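You operate a simulated robot arm through the tools that you are given. There is no shell and no other tool. Be economical: measure what you need, move in short steps, check, and stop when the job is done.

You run a simulated robot arm. Do the job below in one go: nothing can be reset, and whatever is moved stays where it is left.

Task
Stack the 25 A fuse from the side bench top on top of the 20 A fuse.
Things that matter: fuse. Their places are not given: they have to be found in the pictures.

It is judged by the outcome, as a careful person would: the job done as asked, and still so three seconds after it is handed in. It fails if anything else is knocked over, pushed out of place, dropped, spilled or broken.

Robot
A 7-joint arm with a two-finger parallel gripper, fixed in place. Base frame: the origin is at the foot of the arm, x ahead of it, y to its left, z up; the work surface is at about z = 0.8. Readings come in m, degrees, newtons and seconds.
With the tool pointing down near the work surface it reaches from about 0.24 to 0.68 m from the base axis. Its first joint turns from -66.0 to 66.0 degrees. Payload 2.4 kg.
The tool frame sits at the grasp point between the pads (the TCP): z along the fingers, y along the line on which they close. The tips reach 0.03 m beyond it. Largest opening 0.094 m; finger width 0.028, thickness 0.01; the body of the gripper, 0.05 by 0.096 m, starts 0.055 m behind the TCP.
Orientation is that of the tool frame in the base frame, as [roll, pitch, yaw] about the fixed x, y, z axes, in that order (R = Rz(yaw) Ry(pitch) Rx(roll)). With the fingers straight down and closing along the base's y, the tool's x points along the base's -x, its y along +y and its z along -z.

Tools
- The arm moves only by the tool arm_command. Its argument "motion" is a list of rows, each an object (a shift or turn left out is 0, a gripper value left out holds the last) with "xyz": the shift along the base's x, y, z in cm, a list of three; "turn": the turn, a rotation vector about the base's x, y, z in degrees, a list of three; "hand": the gripper command, from -1 (fully open) to 1 (shut), values between in proportion. In form: [{"xyz": [dx, dy, dz], "turn": [ax, ay, az], "hand": hand}, ...]. A call has 1 to 10 rows; each row is the pose to reach, as a shift and turn from the pose commanded when the call began. A row lasts 0.2 s, in which the tool goes at most 0.05 m and 8.6 degrees; a call with a longer step from one row to the next is refused whole, and so is a gripper value outside its range. A pose out of reach is approached as far as the arm can. The call stops where the force on the tool passes 40 N (or 10 N more than at its start, if that is more) or the arm is blocked; 0.2 s more then pass. Each finger travels about 0.153 m/s and halts on what it meets, pressing with about 20 N; the grip force reading is that of the motor and also rises with nothing between the fingers. The clock runs only during rows and for 0.2 s after the last one: add rows that repeat a pose to give the fingers time. It gives the time, the measured TCP pose, the force on the tool (base axes), the opening and the grip force at its end, in the units of the frame above (readings bear some noise), and new pictures: "show" is both (left out), scene, wrist or none.
- Cameras (640 x 400 px; columns grow to the right, rows downward): "scene" is fixed at [0.043, 0.4776, 1.4384]; the picture's right is [-0.76, -0.65, 0.00], its down [-0.40, 0.47, -0.79] and it looks along [0.51, -0.60, -0.61] (base axes); focal length 353 px, centre (320, 200). "wrist" rides on the gripper at [-0.037, 0, -0.058] in the tool frame; the picture's right is [0.00, -1.00, 0.00], its down [0.97, 0.00, -0.24] and it looks along [0.24, 0.00, 0.97] (tool axes); focal length 218 px, centre (320, 200).
- pixel_to_xyz(camera, pixels): for up to 12 pixels [column, row] of the newest picture of that camera ("zoom" is the newest enlarged one), the place [x, y, z] in the base frame of the surface seen there, good to about 0.002 m, but the place of the scene camera against the robot may be out by one fixed shift of up to 0.012 m in any direction. It takes no simulated time.
- close_up(camera, box): a new picture of the part [left, top, right, bottom] of that camera's present view, enlarged. It takes no simulated time.
- close_job(): hands the job in; it is judged then, once.

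Work in short steps. Measure before you move; look again where a grasp or a placing could have gone wrong, and mend it. You have 60 turns and 120 pictures in all, those below and enlarged ones among them. Open the gripper and draw the arm clear of the work before you hand the job in, unless the task says otherwise; then end with one line.

The tools are called after ">>>" as name(argument=value, ...) on one line, values as JSON. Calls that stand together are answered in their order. arm_command: Moves the arm, as the interface text tells. Its arguments: {"type":"object","properties":{"motion":{"type":"array"},"show":{"type":"string","enum":["both","scene","wrist","none"]}},"required":["motion"]} The other tools are called the same way: pixel_to_xyz (camera, pixels) gives the place of the surface under pixels of a picture; close_up (camera, box) takes an enlarged picture of a part of a camera's view; close_job () hands the job in.

At the start:

```text
time_s: 0.0
tcp_pos: [0.3903, -0.0197, 1.1389]
orientation: [179.9, 0.0, 179.9]
force: [-0.2, 0.5, 0.9]
width: 0.0941
grip_force: 0.0
```

scene: 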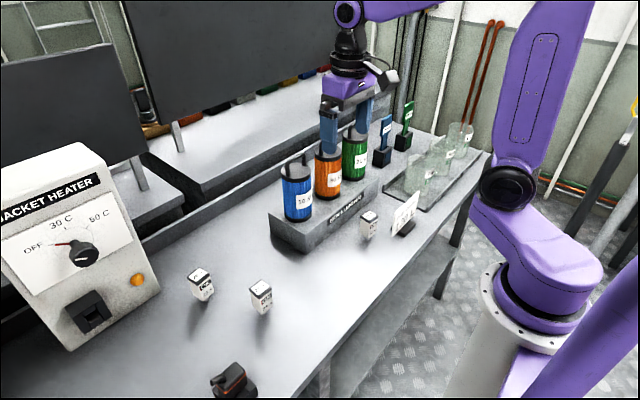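
wrist: 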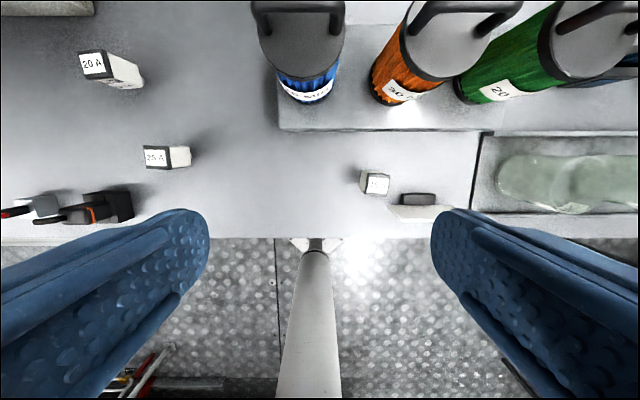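

The wrist view shows fuses near (110,70), (165,157) and (375,183). I'll enlarge them to read the labels.

>>> close_up(camera="wrist", box=[70, 40, 210, 180])

>>> close_up(camera="wrist", box=[340, 150, 460, 225])

>>> close_up(camera="scene", box=[170, 250, 300, 330])

>>> pixel_to_xyz(camera="wrist", pixels=[[94, 64], [120, 65], [156, 157], [180, 156], [377, 184], [156, 190], [82, 55], [105, 73], [145, 148], [167, 166], [188, 148], [190, 165]])

>>> pixel_to_xyz(camera="scene", pixels=[[199, 276], [260, 288], [370, 216], [203, 292], [262, 302], [230, 300]])

```text
2.86 times, centred on (140, 110) of wrist
```

zoom: 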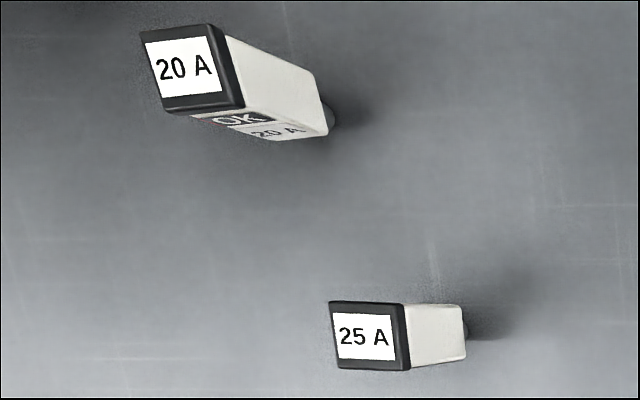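

```text
5.33 times, centred on (400, 188) of wrist
```

zoom: 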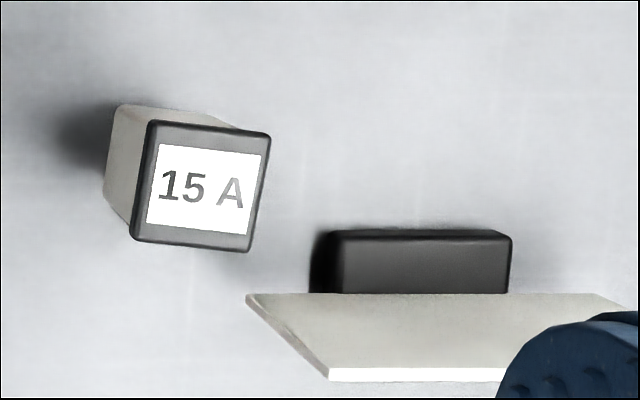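

```text
4.92 times, centred on (235, 290) of scene
```

zoom: 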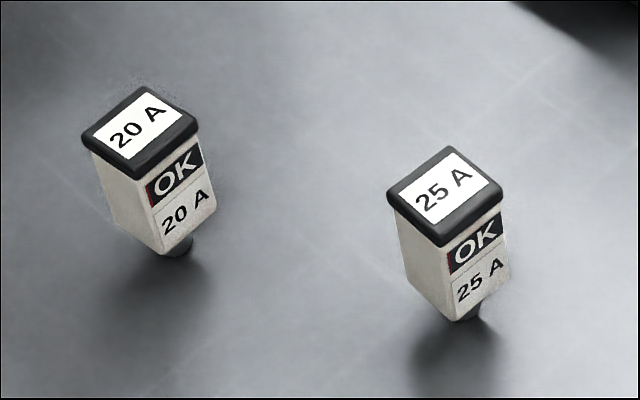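

```text
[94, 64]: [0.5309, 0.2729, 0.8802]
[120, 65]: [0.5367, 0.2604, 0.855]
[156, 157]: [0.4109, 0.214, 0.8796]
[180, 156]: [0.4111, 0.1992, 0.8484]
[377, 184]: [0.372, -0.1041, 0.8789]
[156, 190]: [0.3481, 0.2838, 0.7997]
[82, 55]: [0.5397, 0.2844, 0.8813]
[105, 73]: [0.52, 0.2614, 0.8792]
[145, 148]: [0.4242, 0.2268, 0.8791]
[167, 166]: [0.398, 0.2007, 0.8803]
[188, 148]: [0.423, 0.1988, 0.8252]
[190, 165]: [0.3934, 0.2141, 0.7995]
```

```text
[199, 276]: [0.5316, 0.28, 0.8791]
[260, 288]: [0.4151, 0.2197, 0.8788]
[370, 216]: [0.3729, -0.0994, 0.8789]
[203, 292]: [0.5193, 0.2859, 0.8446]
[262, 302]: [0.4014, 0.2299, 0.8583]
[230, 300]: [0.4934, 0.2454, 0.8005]
```

The 25 A fuse tops out at about (0.411, 0.214, 0.880) and the 20 A at about (0.531, 0.273, 0.880). The third fuse is 15 A. I move above the 25 A fuse at z≈1.02 to look closer.

>>> arm_command(motion=[{"xyz": [0.3, 4, -1]}, {"xyz": [0.6, 8, -3]}, {"xyz": [1, 12, -5]}, {"xyz": [1.4, 16, -7]}, {"xyz": [1.8, 20, -9]}, {"xyz": [2.1, 23.4, -12]}, {"xyz": [2.1, 23.4, -12]}])

```text
time_s: 1.6
tcp_pos: [0.4128, 0.2153, 1.0174]
orientation: [-180.0, 0.0, -179.9]
force: [-0.5, 0.1, 0.7]
width: 0.0941
grip_force: 0.0
```

scene: 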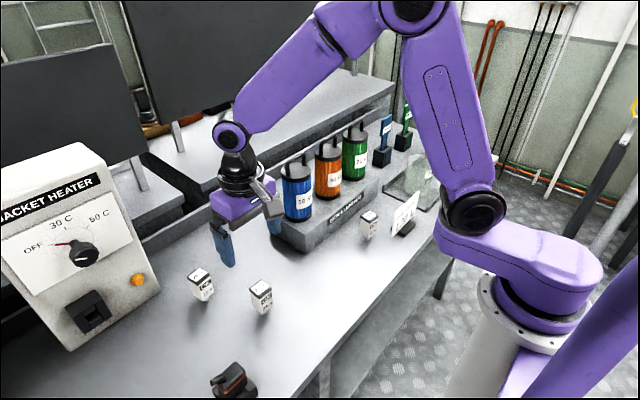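
wrist: 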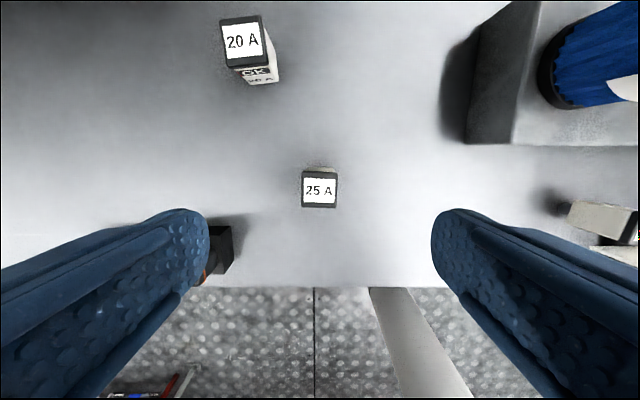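

25 A label is at (320,190), 20 A at (242,42). Measuring edges of both caps and the surroundings.

>>> close_up(camera="wrist", box=[200, 0, 360, 100])

>>> close_up(camera="wrist", box=[280, 150, 360, 220])

>>> pixel_to_xyz(camera="wrist", pixels=[[304, 190], [336, 190], [320, 175], [320, 206], [304, 174], [336, 206], [224, 45], [263, 40], [240, 19], [246, 65], [320, 169], [218, 240]])

```text
4.00 times, centred on (280, 50) of wrist
```

zoom: 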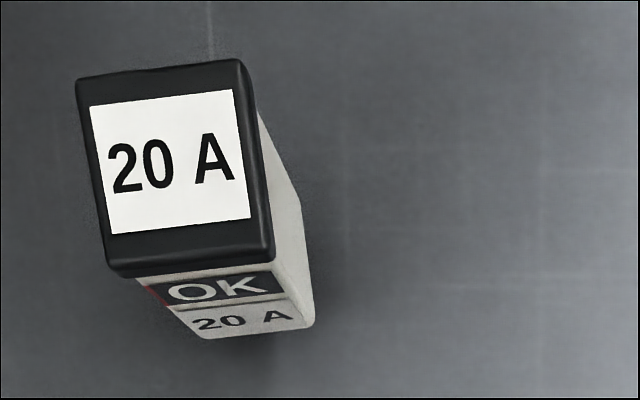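

```text
5.71 times, centred on (320, 185) of wrist
```

zoom: 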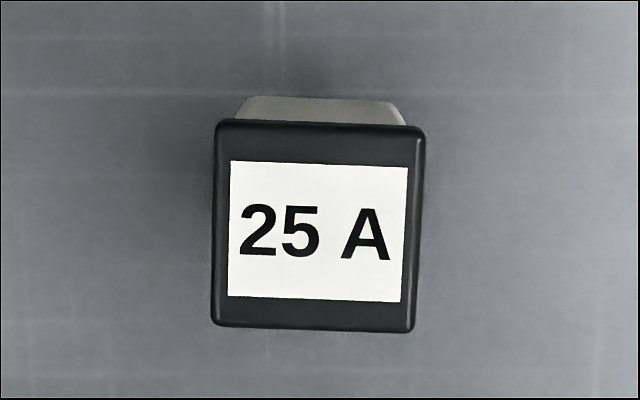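

```text
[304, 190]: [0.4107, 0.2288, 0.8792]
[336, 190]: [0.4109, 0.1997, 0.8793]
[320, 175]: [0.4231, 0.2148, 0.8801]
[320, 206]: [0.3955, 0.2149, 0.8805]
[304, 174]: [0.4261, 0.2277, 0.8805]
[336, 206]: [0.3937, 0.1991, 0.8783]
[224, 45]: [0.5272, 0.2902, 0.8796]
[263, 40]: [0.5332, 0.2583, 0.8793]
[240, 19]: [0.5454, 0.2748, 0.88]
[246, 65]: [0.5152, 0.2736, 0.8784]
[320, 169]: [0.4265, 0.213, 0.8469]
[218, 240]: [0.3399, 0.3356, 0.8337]
```

25 A cap is about 0.032 m square, centred at (0.410, 0.2144) with yaw about -2°. The 20 A is centred near (0.530, 0.274), turned about +8°. I descend over the 25 A to TCP z≈0.85 with the hand open.

>>> arm_command(motion=[{"xyz": [-0.28, -0.09, -2], "turn": [0, 0, -2]}, {"xyz": [-0.28, -0.09, -5], "turn": [0, 0, -2]}, {"xyz": [-0.28, -0.09, -8.5], "turn": [0, 0, -2]}, {"xyz": [-0.28, -0.09, -11], "turn": [0, 0, -2]}, {"xyz": [-0.28, -0.09, -11], "turn": [0, 0, -2]}])

```text
time_s: 2.8
tcp_pos: [0.4069, 0.2126, 0.9086]
orientation: [-180.0, 0.0, 178.0]
force: [-0.4, -0.1, -0.6]
width: 0.0939
grip_force: 0.0
```

scene: 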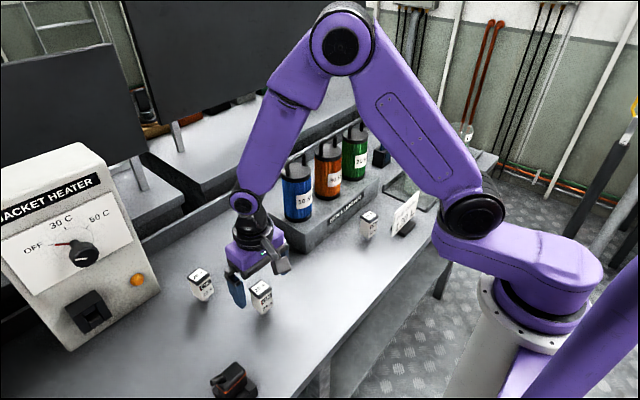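
wrist: 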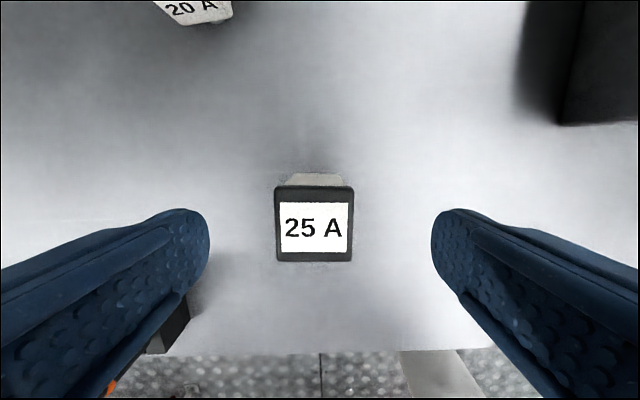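

The cap is at (314,225), well between the fingers. Rechecking its centre from this closer view.

>>> pixel_to_xyz(camera="wrist", pixels=[[279, 225], [350, 225], [314, 190], [314, 258], [280, 190], [350, 190], [279, 257], [350, 257]])

>>> arm_command(motion=[{"xyz": [0, 0, 0]}], show="none")

```text
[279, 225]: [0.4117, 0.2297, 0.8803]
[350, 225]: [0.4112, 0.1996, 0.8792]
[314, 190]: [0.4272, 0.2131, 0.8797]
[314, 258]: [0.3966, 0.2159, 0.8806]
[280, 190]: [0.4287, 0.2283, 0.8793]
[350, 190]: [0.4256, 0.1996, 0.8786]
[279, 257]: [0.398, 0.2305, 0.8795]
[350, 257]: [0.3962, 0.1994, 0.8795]
```

```text
time_s: 3.2
tcp_pos: [0.406, 0.2128, 0.9094]
orientation: [-180.0, 0.0, 177.9]
force: [0.0, 0.4, -0.1]
width: 0.094
grip_force: 0.0
```

The cap centre is (0.4115, 0.2147) and the TCP reads (0.4065, 0.2127), so I shift by (+0.5, +0.2) cm, descend 5.8 cm and then look.

>>> arm_command(motion=[{"xyz": [0.5, 0.2, -0.5]}, {"xyz": [0.5, 0.2, -3]}, {"xyz": [0.5, 0.2, -5.6]}, {"xyz": [0.5, 0.2, -5.8]}, {"xyz": [0.5, 0.2, -5.8]}])

```text
time_s: 4.4
tcp_pos: [0.4115, 0.2165, 0.8512]
orientation: [-179.9, -0.1, 177.9]
force: [0.8, -0.7, -0.4]
width: 0.0938
grip_force: 0.1
```

scene: 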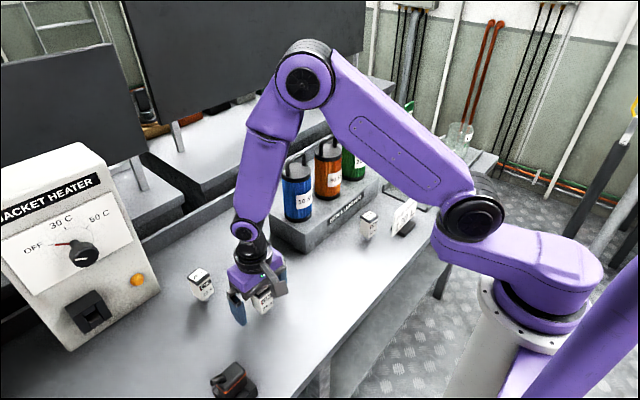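
wrist: 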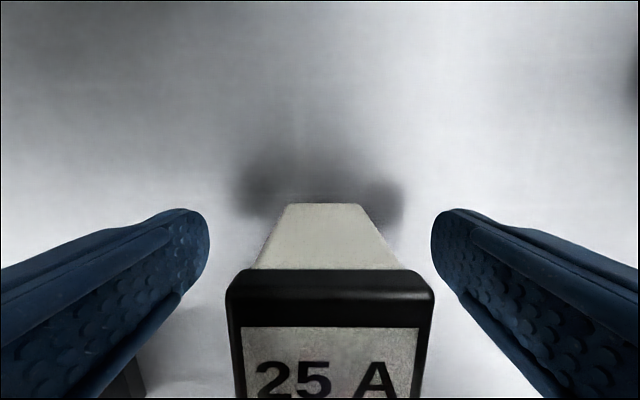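

The cap spans columns 226–435, about 2 mm right of centre. I correct -0.2 cm in y, then close the hand.

>>> arm_command(motion=[{"xyz": [0, -0.2, 0]}, {"xyz": [0, -0.2, 0], "hand": -0.2}, {"xyz": [0, -0.2, 0], "hand": 0.2}, {"xyz": [0, -0.2, 0], "hand": 1}, {"xyz": [0, -0.2, 0], "hand": 1}, {"xyz": [0, -0.2, 0], "hand": 1}], show="wrist")

```text
time_s: 5.8
tcp_pos: [0.4124, 0.2154, 0.8513]
orientation: [-179.9, 0.1, 178.0]
force: [-0.5, 0.6, 1.3]
width: 0.0381
grip_force: 20.1
```

wrist: 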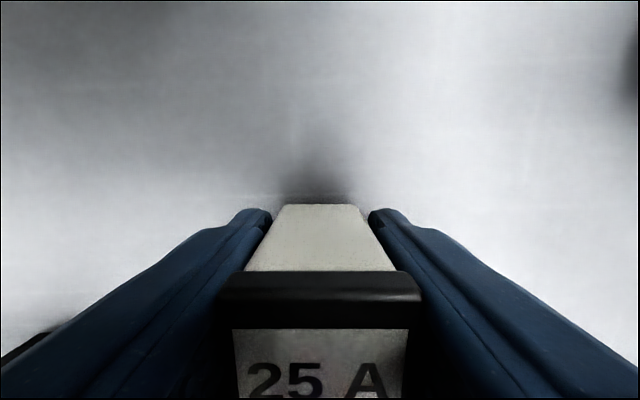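

Held at width 0.038 with 20 N. Lifting straight up 12 cm slowly and checking.

>>> arm_command(motion=[{"xyz": [0, 0, 1.5]}, {"xyz": [0, 0, 4]}, {"xyz": [0, 0, 7]}, {"xyz": [0, 0, 10]}, {"xyz": [0, 0, 12]}, {"xyz": [0, 0, 12]}])

```text
time_s: 7.2
tcp_pos: [0.4127, 0.2122, 0.9719]
orientation: [180.0, 0.0, 178.0]
force: [0.5, 0.5, -0.7]
width: 0.0381
grip_force: 19.6
```

scene: 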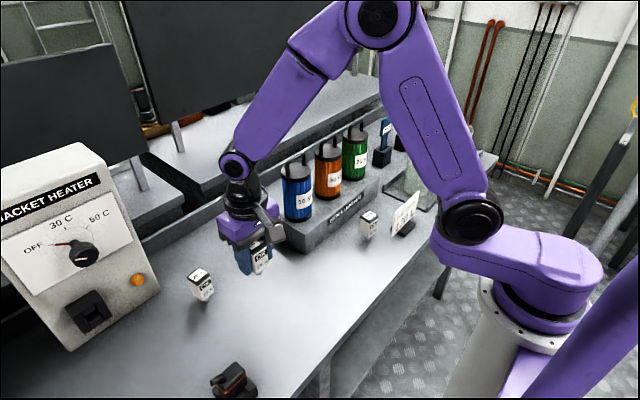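
wrist: 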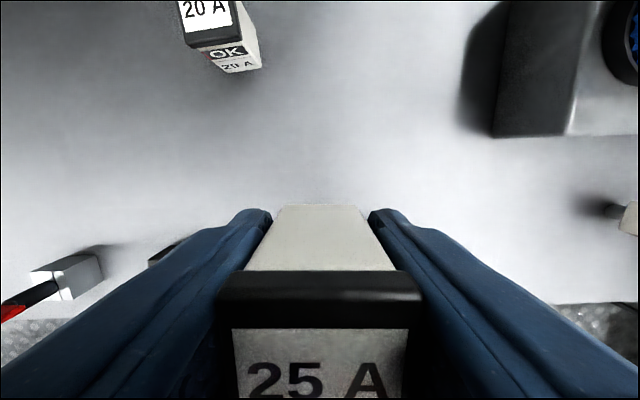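

The 25 A is held securely. I move partway towards the 20 A, (0.46, 0.272, 0.99), stopping short so the wrist camera sees its whole cap.

>>> arm_command(motion=[{"xyz": [1, 1.5, 1.5]}, {"xyz": [2.5, 3, 2]}, {"xyz": [4, 5, 2]}, {"xyz": [4.7, 6, 2]}, {"xyz": [4.7, 6, 2]}])

```text
time_s: 8.4
tcp_pos: [0.4603, 0.2737, 0.9912]
orientation: [-180.0, 0.0, 178.0]
force: [-0.1, 0.3, -1.2]
width: 0.0378
grip_force: 20.1
```

scene: 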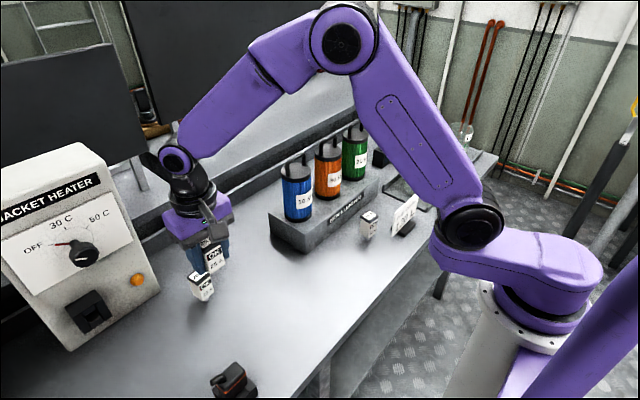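
wrist: 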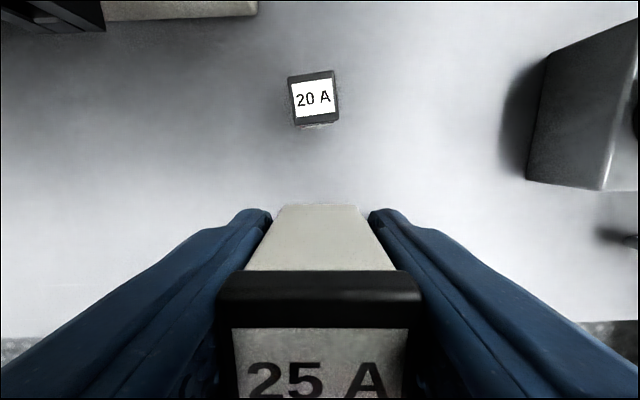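

20 A cap is fully visible at (314,97). Enlarging it to get accurate corners.

>>> close_up(camera="wrist", box=[274, 60, 354, 135])

>>> pixel_to_xyz(camera="wrist", pixels=[[291, 99], [337, 95], [312, 75], [316, 122], [291, 79], [333, 74], [295, 122], [337, 118]])

```text
5.33 times, centred on (314, 98) of wrist
```

zoom: 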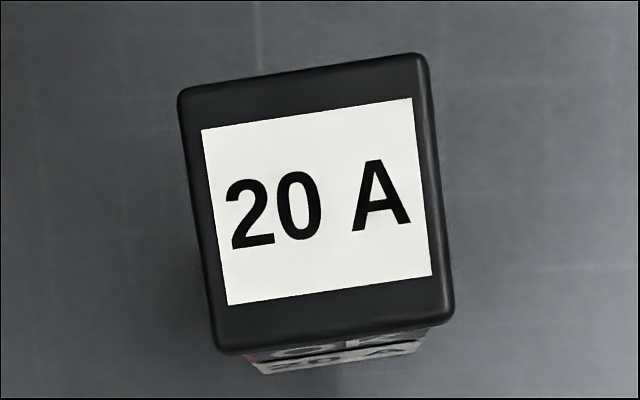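

```text
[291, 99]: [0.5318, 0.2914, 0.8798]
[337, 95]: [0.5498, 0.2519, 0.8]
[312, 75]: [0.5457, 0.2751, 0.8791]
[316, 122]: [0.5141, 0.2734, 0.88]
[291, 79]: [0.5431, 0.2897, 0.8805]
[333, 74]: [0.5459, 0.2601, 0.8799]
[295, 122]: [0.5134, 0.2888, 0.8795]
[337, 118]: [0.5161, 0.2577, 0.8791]
```

Edges tilt about 8° counter-clockwise relative to the gripper. I read the centre through the zoom picture.

>>> pixel_to_xyz(camera="zoom", pixels=[[318, 203], [195, 105], [412, 70], [440, 305], [228, 338], [318, 203], [310, 200], [326, 206]])

>>> arm_command(motion=[{"xyz": [0, 0, 0]}], show="none")

```text
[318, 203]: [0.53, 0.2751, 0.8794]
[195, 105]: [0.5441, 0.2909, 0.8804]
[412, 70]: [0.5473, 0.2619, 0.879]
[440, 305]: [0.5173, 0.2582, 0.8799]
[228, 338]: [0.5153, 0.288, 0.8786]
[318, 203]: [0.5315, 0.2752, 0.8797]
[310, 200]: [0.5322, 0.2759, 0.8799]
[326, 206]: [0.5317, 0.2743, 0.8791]
```

```text
time_s: 8.8
tcp_pos: [0.4609, 0.2729, 0.9913]
orientation: [-179.9, 0.0, 178.0]
force: [0.6, 0.7, -1.6]
width: 0.038
grip_force: 19.8
```

20 A centre is (0.531, 0.2748). I move over it by (+7.1, +0.15) cm, turning +8°, at the same height (bottom about 6 cm above).

>>> arm_command(motion=[{"xyz": [1.5, 0, 0], "turn": [0, 0, 2]}, {"xyz": [3.5, 0.05, 0], "turn": [0, 0, 4]}, {"xyz": [5.5, 0.1, 0], "turn": [0, 0, 6]}, {"xyz": [7.1, 0.15, 0], "turn": [0, 0, 8]}, {"xyz": [7.1, 0.15, 0], "turn": [0, 0, 8]}, {"xyz": [7.1, 0.15, 0], "turn": [0, 0, 8]}])

>>> close_up(camera="scene", box=[150, 210, 270, 310])

```text
time_s: 10.2
tcp_pos: [0.5306, 0.2737, 0.9916]
orientation: [-180.0, 0.0, -174.0]
force: [0.6, 0.5, -0.4]
width: 0.0382
grip_force: 19.5
```

scene: 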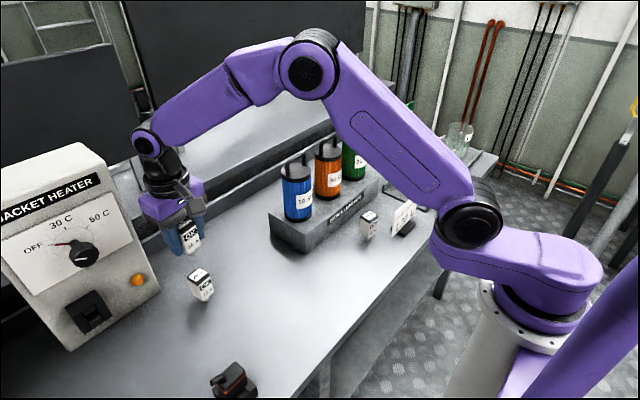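
wrist: 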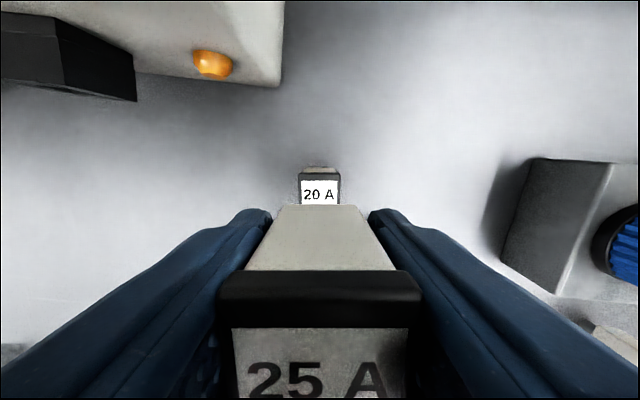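

```text
4.00 times, centred on (210, 260) of scene
```

zoom: 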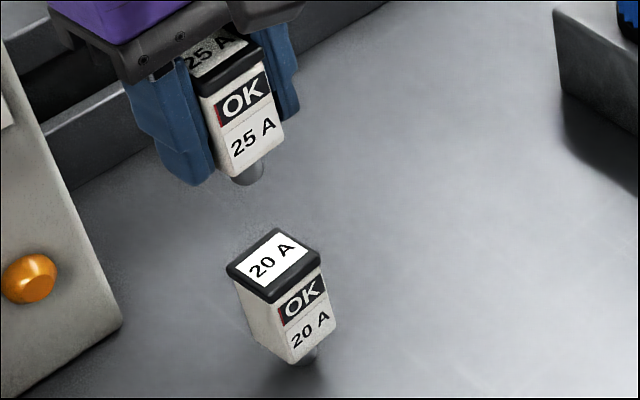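

Wrist shows both fuses aligned in column (~320). I compare matching points on the two OK faces in the scene zoom, and check the heater distance.

>>> pixel_to_xyz(camera="zoom", pixels=[[243, 97], [301, 298], [254, 136], [311, 330], [236, 152], [297, 344], [247, 178], [244, 172], [307, 358], [100, 300], [40, 150], [272, 262]])

>>> pixel_to_xyz(camera="wrist", pixels=[[280, 80], [282, 20], [135, 75], [135, 100], [302, 178], [337, 178], [283, 208], [356, 208], [319, 193], [319, 230]])

>>> close_up(camera="scene", box=[185, 235, 225, 275])

```text
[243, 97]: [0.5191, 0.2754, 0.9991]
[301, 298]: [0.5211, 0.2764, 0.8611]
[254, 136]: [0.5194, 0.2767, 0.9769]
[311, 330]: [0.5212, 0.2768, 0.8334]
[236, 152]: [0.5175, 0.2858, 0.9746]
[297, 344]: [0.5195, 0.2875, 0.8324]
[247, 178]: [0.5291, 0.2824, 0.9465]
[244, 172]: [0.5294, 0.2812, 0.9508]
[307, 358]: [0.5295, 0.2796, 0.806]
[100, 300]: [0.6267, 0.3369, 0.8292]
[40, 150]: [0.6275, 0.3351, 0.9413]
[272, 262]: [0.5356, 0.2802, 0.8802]
```

```text
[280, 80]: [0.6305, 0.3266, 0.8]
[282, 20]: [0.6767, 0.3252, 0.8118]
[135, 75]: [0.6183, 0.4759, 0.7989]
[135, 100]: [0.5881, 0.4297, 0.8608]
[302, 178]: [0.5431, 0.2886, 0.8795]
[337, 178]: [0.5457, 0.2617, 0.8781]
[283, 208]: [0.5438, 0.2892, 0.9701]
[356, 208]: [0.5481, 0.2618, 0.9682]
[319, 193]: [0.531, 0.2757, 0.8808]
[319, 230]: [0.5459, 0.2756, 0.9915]
```

```text
10.00 times, centred on (205, 255) of scene
```

zoom: 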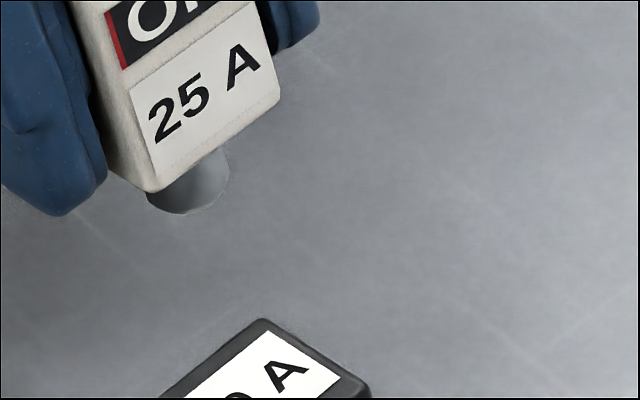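

The held fuse's face is about 2 mm behind the lower one in x and 0.5 mm off in y. I correct by (+0.2, +0.05) and descend 5.3 cm, leaving about 7 mm.

>>> arm_command(motion=[{"xyz": [0.2, 0.05, 0]}, {"xyz": [0.2, 0.05, -1.5]}, {"xyz": [0.2, 0.05, -3]}, {"xyz": [0.2, 0.05, -4.5]}, {"xyz": [0.2, 0.05, -5.3]}, {"xyz": [0.2, 0.05, -5.3]}, {"xyz": [0.2, 0.05, -5.3]}], show="wrist")

>>> close_up(camera="scene", box=[165, 235, 245, 305])

```text
time_s: 11.8
tcp_pos: [0.5312, 0.2769, 0.9377]
orientation: [179.9, 0.0, -174.1]
force: [0.1, 0.7, -0.7]
width: 0.0381
grip_force: 19.9
```

wrist: 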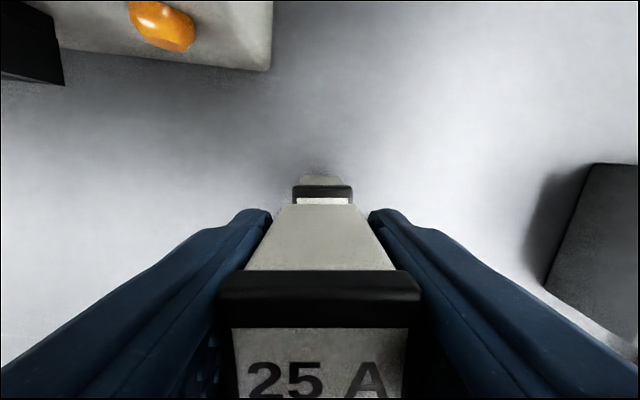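

```text
5.71 times, centred on (205, 270) of scene
```

zoom: 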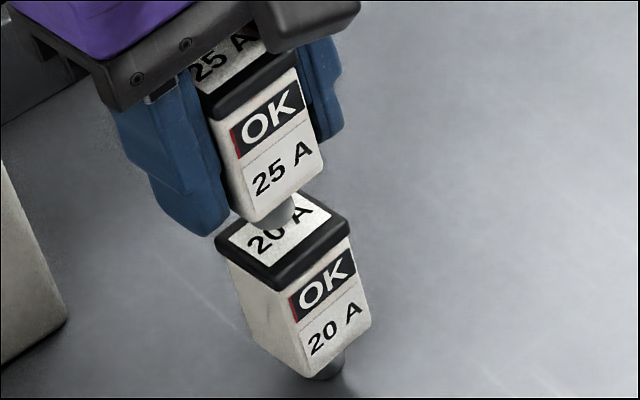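

Now about 6 mm above. Wrist shows the lower cap at columns 293–352 (centre 322), maybe 1 mm to the right of the held one. Comparing matching points again.

>>> pixel_to_xyz(camera="zoom", pixels=[[268, 117], [324, 284], [283, 168], [335, 327], [246, 220], [306, 376], [322, 165], [371, 320], [231, 135], [289, 300], [303, 85], [355, 255]])

>>> pixel_to_xyz(camera="wrist", pixels=[[296, 193], [350, 193], [284, 220], [362, 220], [322, 193], [322, 187]])

>>> arm_command(motion=[{"xyz": [0, 0, 0]}], show="none")

```text
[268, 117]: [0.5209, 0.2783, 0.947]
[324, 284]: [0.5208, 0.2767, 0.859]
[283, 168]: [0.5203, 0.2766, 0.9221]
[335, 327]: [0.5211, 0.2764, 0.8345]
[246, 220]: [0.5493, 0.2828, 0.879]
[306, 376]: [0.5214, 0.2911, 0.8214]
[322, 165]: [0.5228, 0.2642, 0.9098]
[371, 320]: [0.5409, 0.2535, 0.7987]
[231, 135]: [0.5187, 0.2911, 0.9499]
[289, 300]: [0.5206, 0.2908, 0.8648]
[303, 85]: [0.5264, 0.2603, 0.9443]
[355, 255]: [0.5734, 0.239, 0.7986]
```

```text
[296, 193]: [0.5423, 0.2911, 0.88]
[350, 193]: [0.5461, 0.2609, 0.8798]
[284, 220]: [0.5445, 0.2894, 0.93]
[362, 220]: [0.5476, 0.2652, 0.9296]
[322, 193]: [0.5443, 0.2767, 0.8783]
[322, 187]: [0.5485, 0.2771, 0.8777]
```

```text
time_s: 12.2
tcp_pos: [0.5322, 0.2761, 0.9385]
orientation: [-180.0, 0.0, -174.0]
force: [0.1, 0.8, -1.0]
width: 0.0377
grip_force: 20.3
```

x matches within 0.5 mm, while y is about 1 mm high. I shift -0.1 cm in y and lower 5.5 mm gently.

>>> arm_command(motion=[{"xyz": [0, -0.1, 0]}, {"xyz": [0, -0.1, -0.2]}, {"xyz": [0, -0.1, -0.4]}, {"xyz": [0, -0.1, -0.55]}, {"xyz": [0, -0.1, -0.55]}], show="wrist")

>>> close_up(camera="scene", box=[165, 235, 245, 305])

```text
time_s: 13.4
tcp_pos: [0.5323, 0.2749, 0.9311]
orientation: [-180.0, 0.0, -174.0]
force: [-0.1, -0.7, -1.5]
width: 0.0378
grip_force: 20.3
```

wrist: 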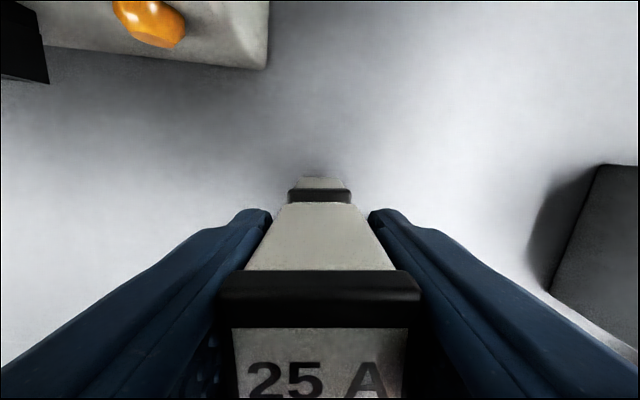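

```text
5.71 times, centred on (205, 270) of scene
```

zoom: 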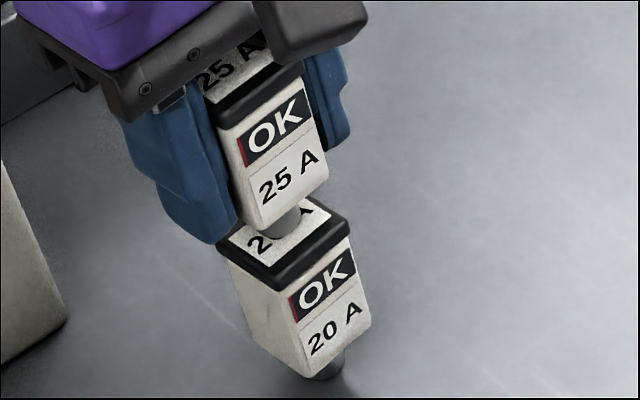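

Aligned: lower cap is at columns 288–351 against a held centre of 319. No clear contact force yet, so I lower in half-millimetre steps.

>>> arm_command(motion=[{"xyz": [0, 0, -0.05]}, {"xyz": [0, 0, -0.1]}, {"xyz": [0, 0, -0.1]}], show="none")

>>> close_up(camera="scene", box=[185, 255, 225, 290])

```text
time_s: 14.2
tcp_pos: [0.5328, 0.2747, 0.9311]
orientation: [179.9, 0.0, -174.0]
force: [-1.0, 0.6, -0.4]
width: 0.038
grip_force: 19.9
```

```text
11.43 times, centred on (205, 272) of scene
```

zoom: 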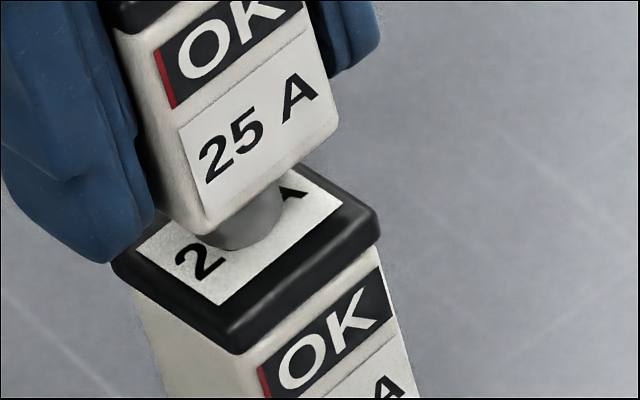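

The foot is centred on the cap, at or just above contact, with no force yet. Two more half-millimetre steps.

>>> arm_command(motion=[{"xyz": [0, 0, -0.05]}, {"xyz": [0, 0, -0.1]}, {"xyz": [0, 0, -0.1]}], show="none")

>>> close_up(camera="scene", box=[185, 255, 225, 290])

```text
time_s: 15.0
tcp_pos: [0.534, 0.2758, 0.931]
orientation: [-180.0, 0.1, -174.1]
force: [-1.3, -1.6, 6.2]
width: 0.0379
grip_force: 20.1
```

```text
11.43 times, centred on (205, 272) of scene
```

zoom: 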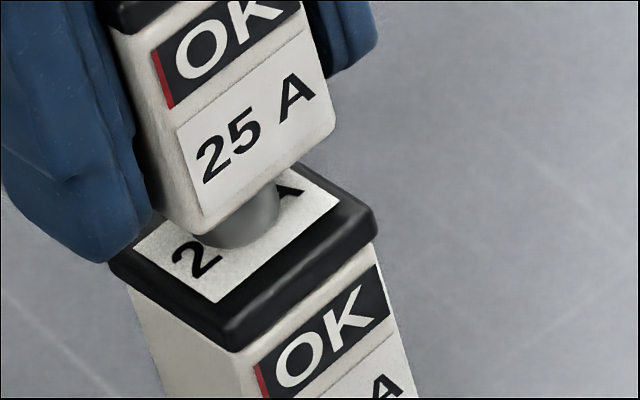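

Contact: 6 N upward. I ease up 0.8 mm to relieve the load, then open the fingers gradually.

>>> arm_command(motion=[{"xyz": [0, 0, 0.08], "hand": 1}, {"xyz": [0, 0, 0.08], "hand": 0.2}, {"xyz": [0, 0, 0.08], "hand": 0.15}, {"xyz": [0, 0, 0.08], "hand": 0.1}, {"xyz": [0, 0, 0.08], "hand": 0.0}, {"xyz": [0, 0, 0.08], "hand": -0.15}, {"xyz": [0, 0, 0.08], "hand": -0.3}, {"xyz": [0, 0, 0.08], "hand": -0.3}])

>>> close_up(camera="scene", box=[165, 235, 245, 305])

```text
time_s: 16.8
tcp_pos: [0.533, 0.2751, 0.9311]
orientation: [180.0, 0.0, -174.0]
force: [-0.4, -0.2, -0.1]
width: 0.061
grip_force: 0.0
```

scene: 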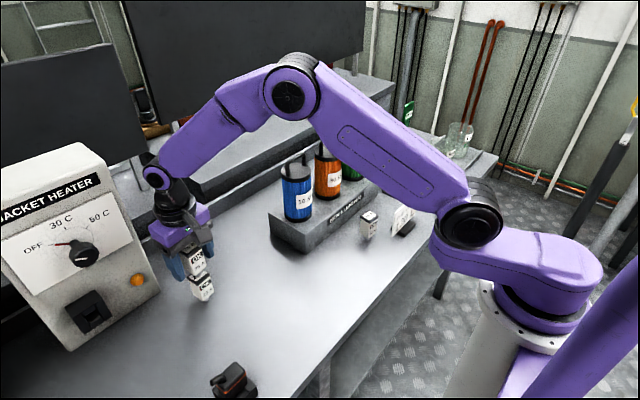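
wrist: 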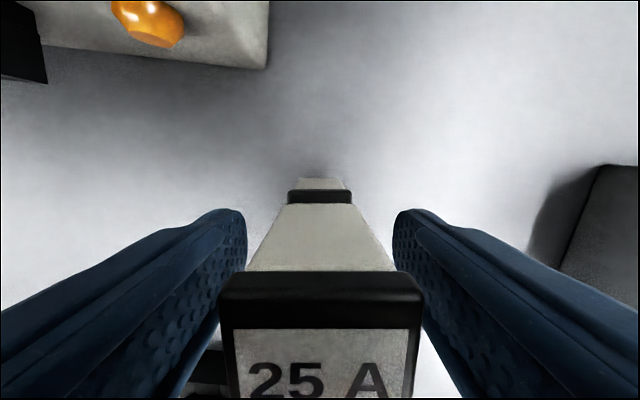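

```text
5.71 times, centred on (205, 270) of scene
```

zoom: 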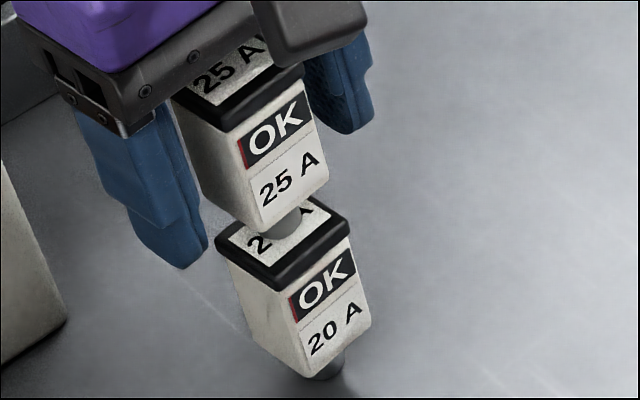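

The fuse stands on its own with fingers clear on both sides. I open wider (space allows), then rise straight up.

>>> arm_command(motion=[{"xyz": [0, 0, 0], "hand": -0.6}, {"xyz": [0, 0, 0], "hand": -0.8}, {"xyz": [0, 0, 1]}, {"xyz": [0, 0, 3]}, {"xyz": [0, 0, 6]}, {"xyz": [0, 0, 9]}, {"xyz": [0, 0, 12]}, {"xyz": [0, 0, 12]}])

```text
time_s: 18.6
tcp_pos: [0.5326, 0.2747, 1.0504]
orientation: [180.0, 0.0, -174.0]
force: [-0.6, -0.8, -0.1]
width: 0.0845
grip_force: 0.0
```

scene: 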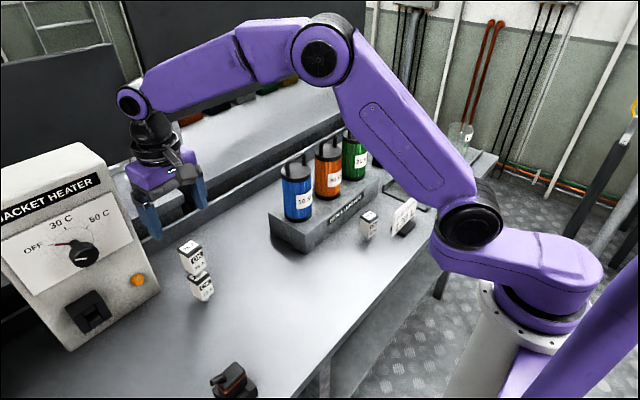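
wrist: 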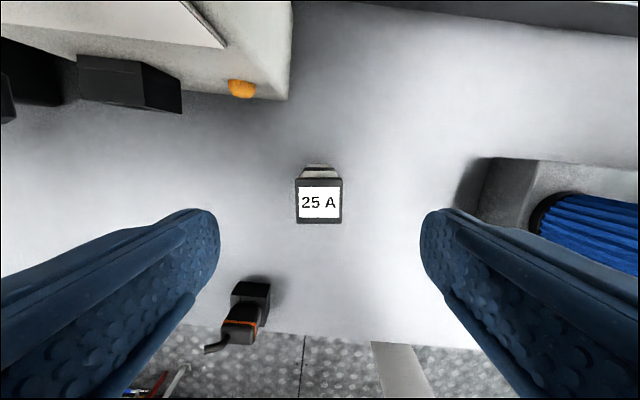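

The stack stands and the gripper is above it. I draw the arm back and to the side (z up first) and check that the stack stays put.

>>> arm_command(motion=[{"xyz": [0, 0, 3]}, {"xyz": [-2, -2, 5]}, {"xyz": [-5, -4, 6]}, {"xyz": [-8, -6, 6]}, {"xyz": [-11, -8, 6]}, {"xyz": [-13, -10, 6]}, {"xyz": [-13, -10, 6]}, {"xyz": [-13, -10, 6]}], show="scene")

>>> close_up(camera="scene", box=[165, 225, 245, 305])

```text
time_s: 20.4
tcp_pos: [0.4026, 0.1746, 1.1112]
orientation: [-180.0, 0.0, -174.1]
force: [-0.9, -1.3, 0.1]
width: 0.0845
grip_force: 0.0
```

scene: 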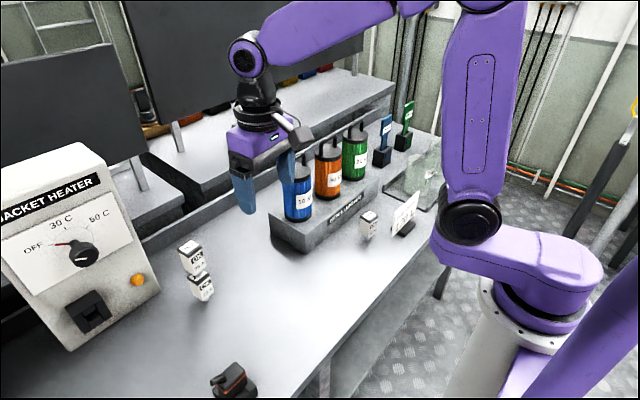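

```text
5.00 times, centred on (205, 265) of scene
```

zoom: 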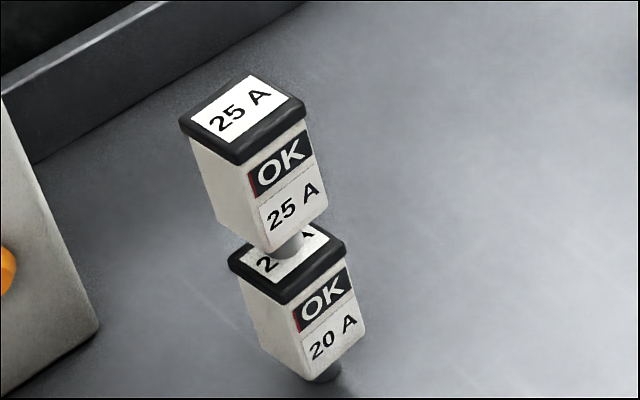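

The stack is steady and nothing else has moved. The arm is clear, so I'm handing the job in.

>>> close_job()

```text
The job is handed in.
```

The 25 A fuse is standing on top of the 20 A fuse, the gripper is open and clear of the stack, and nothing else was moved.
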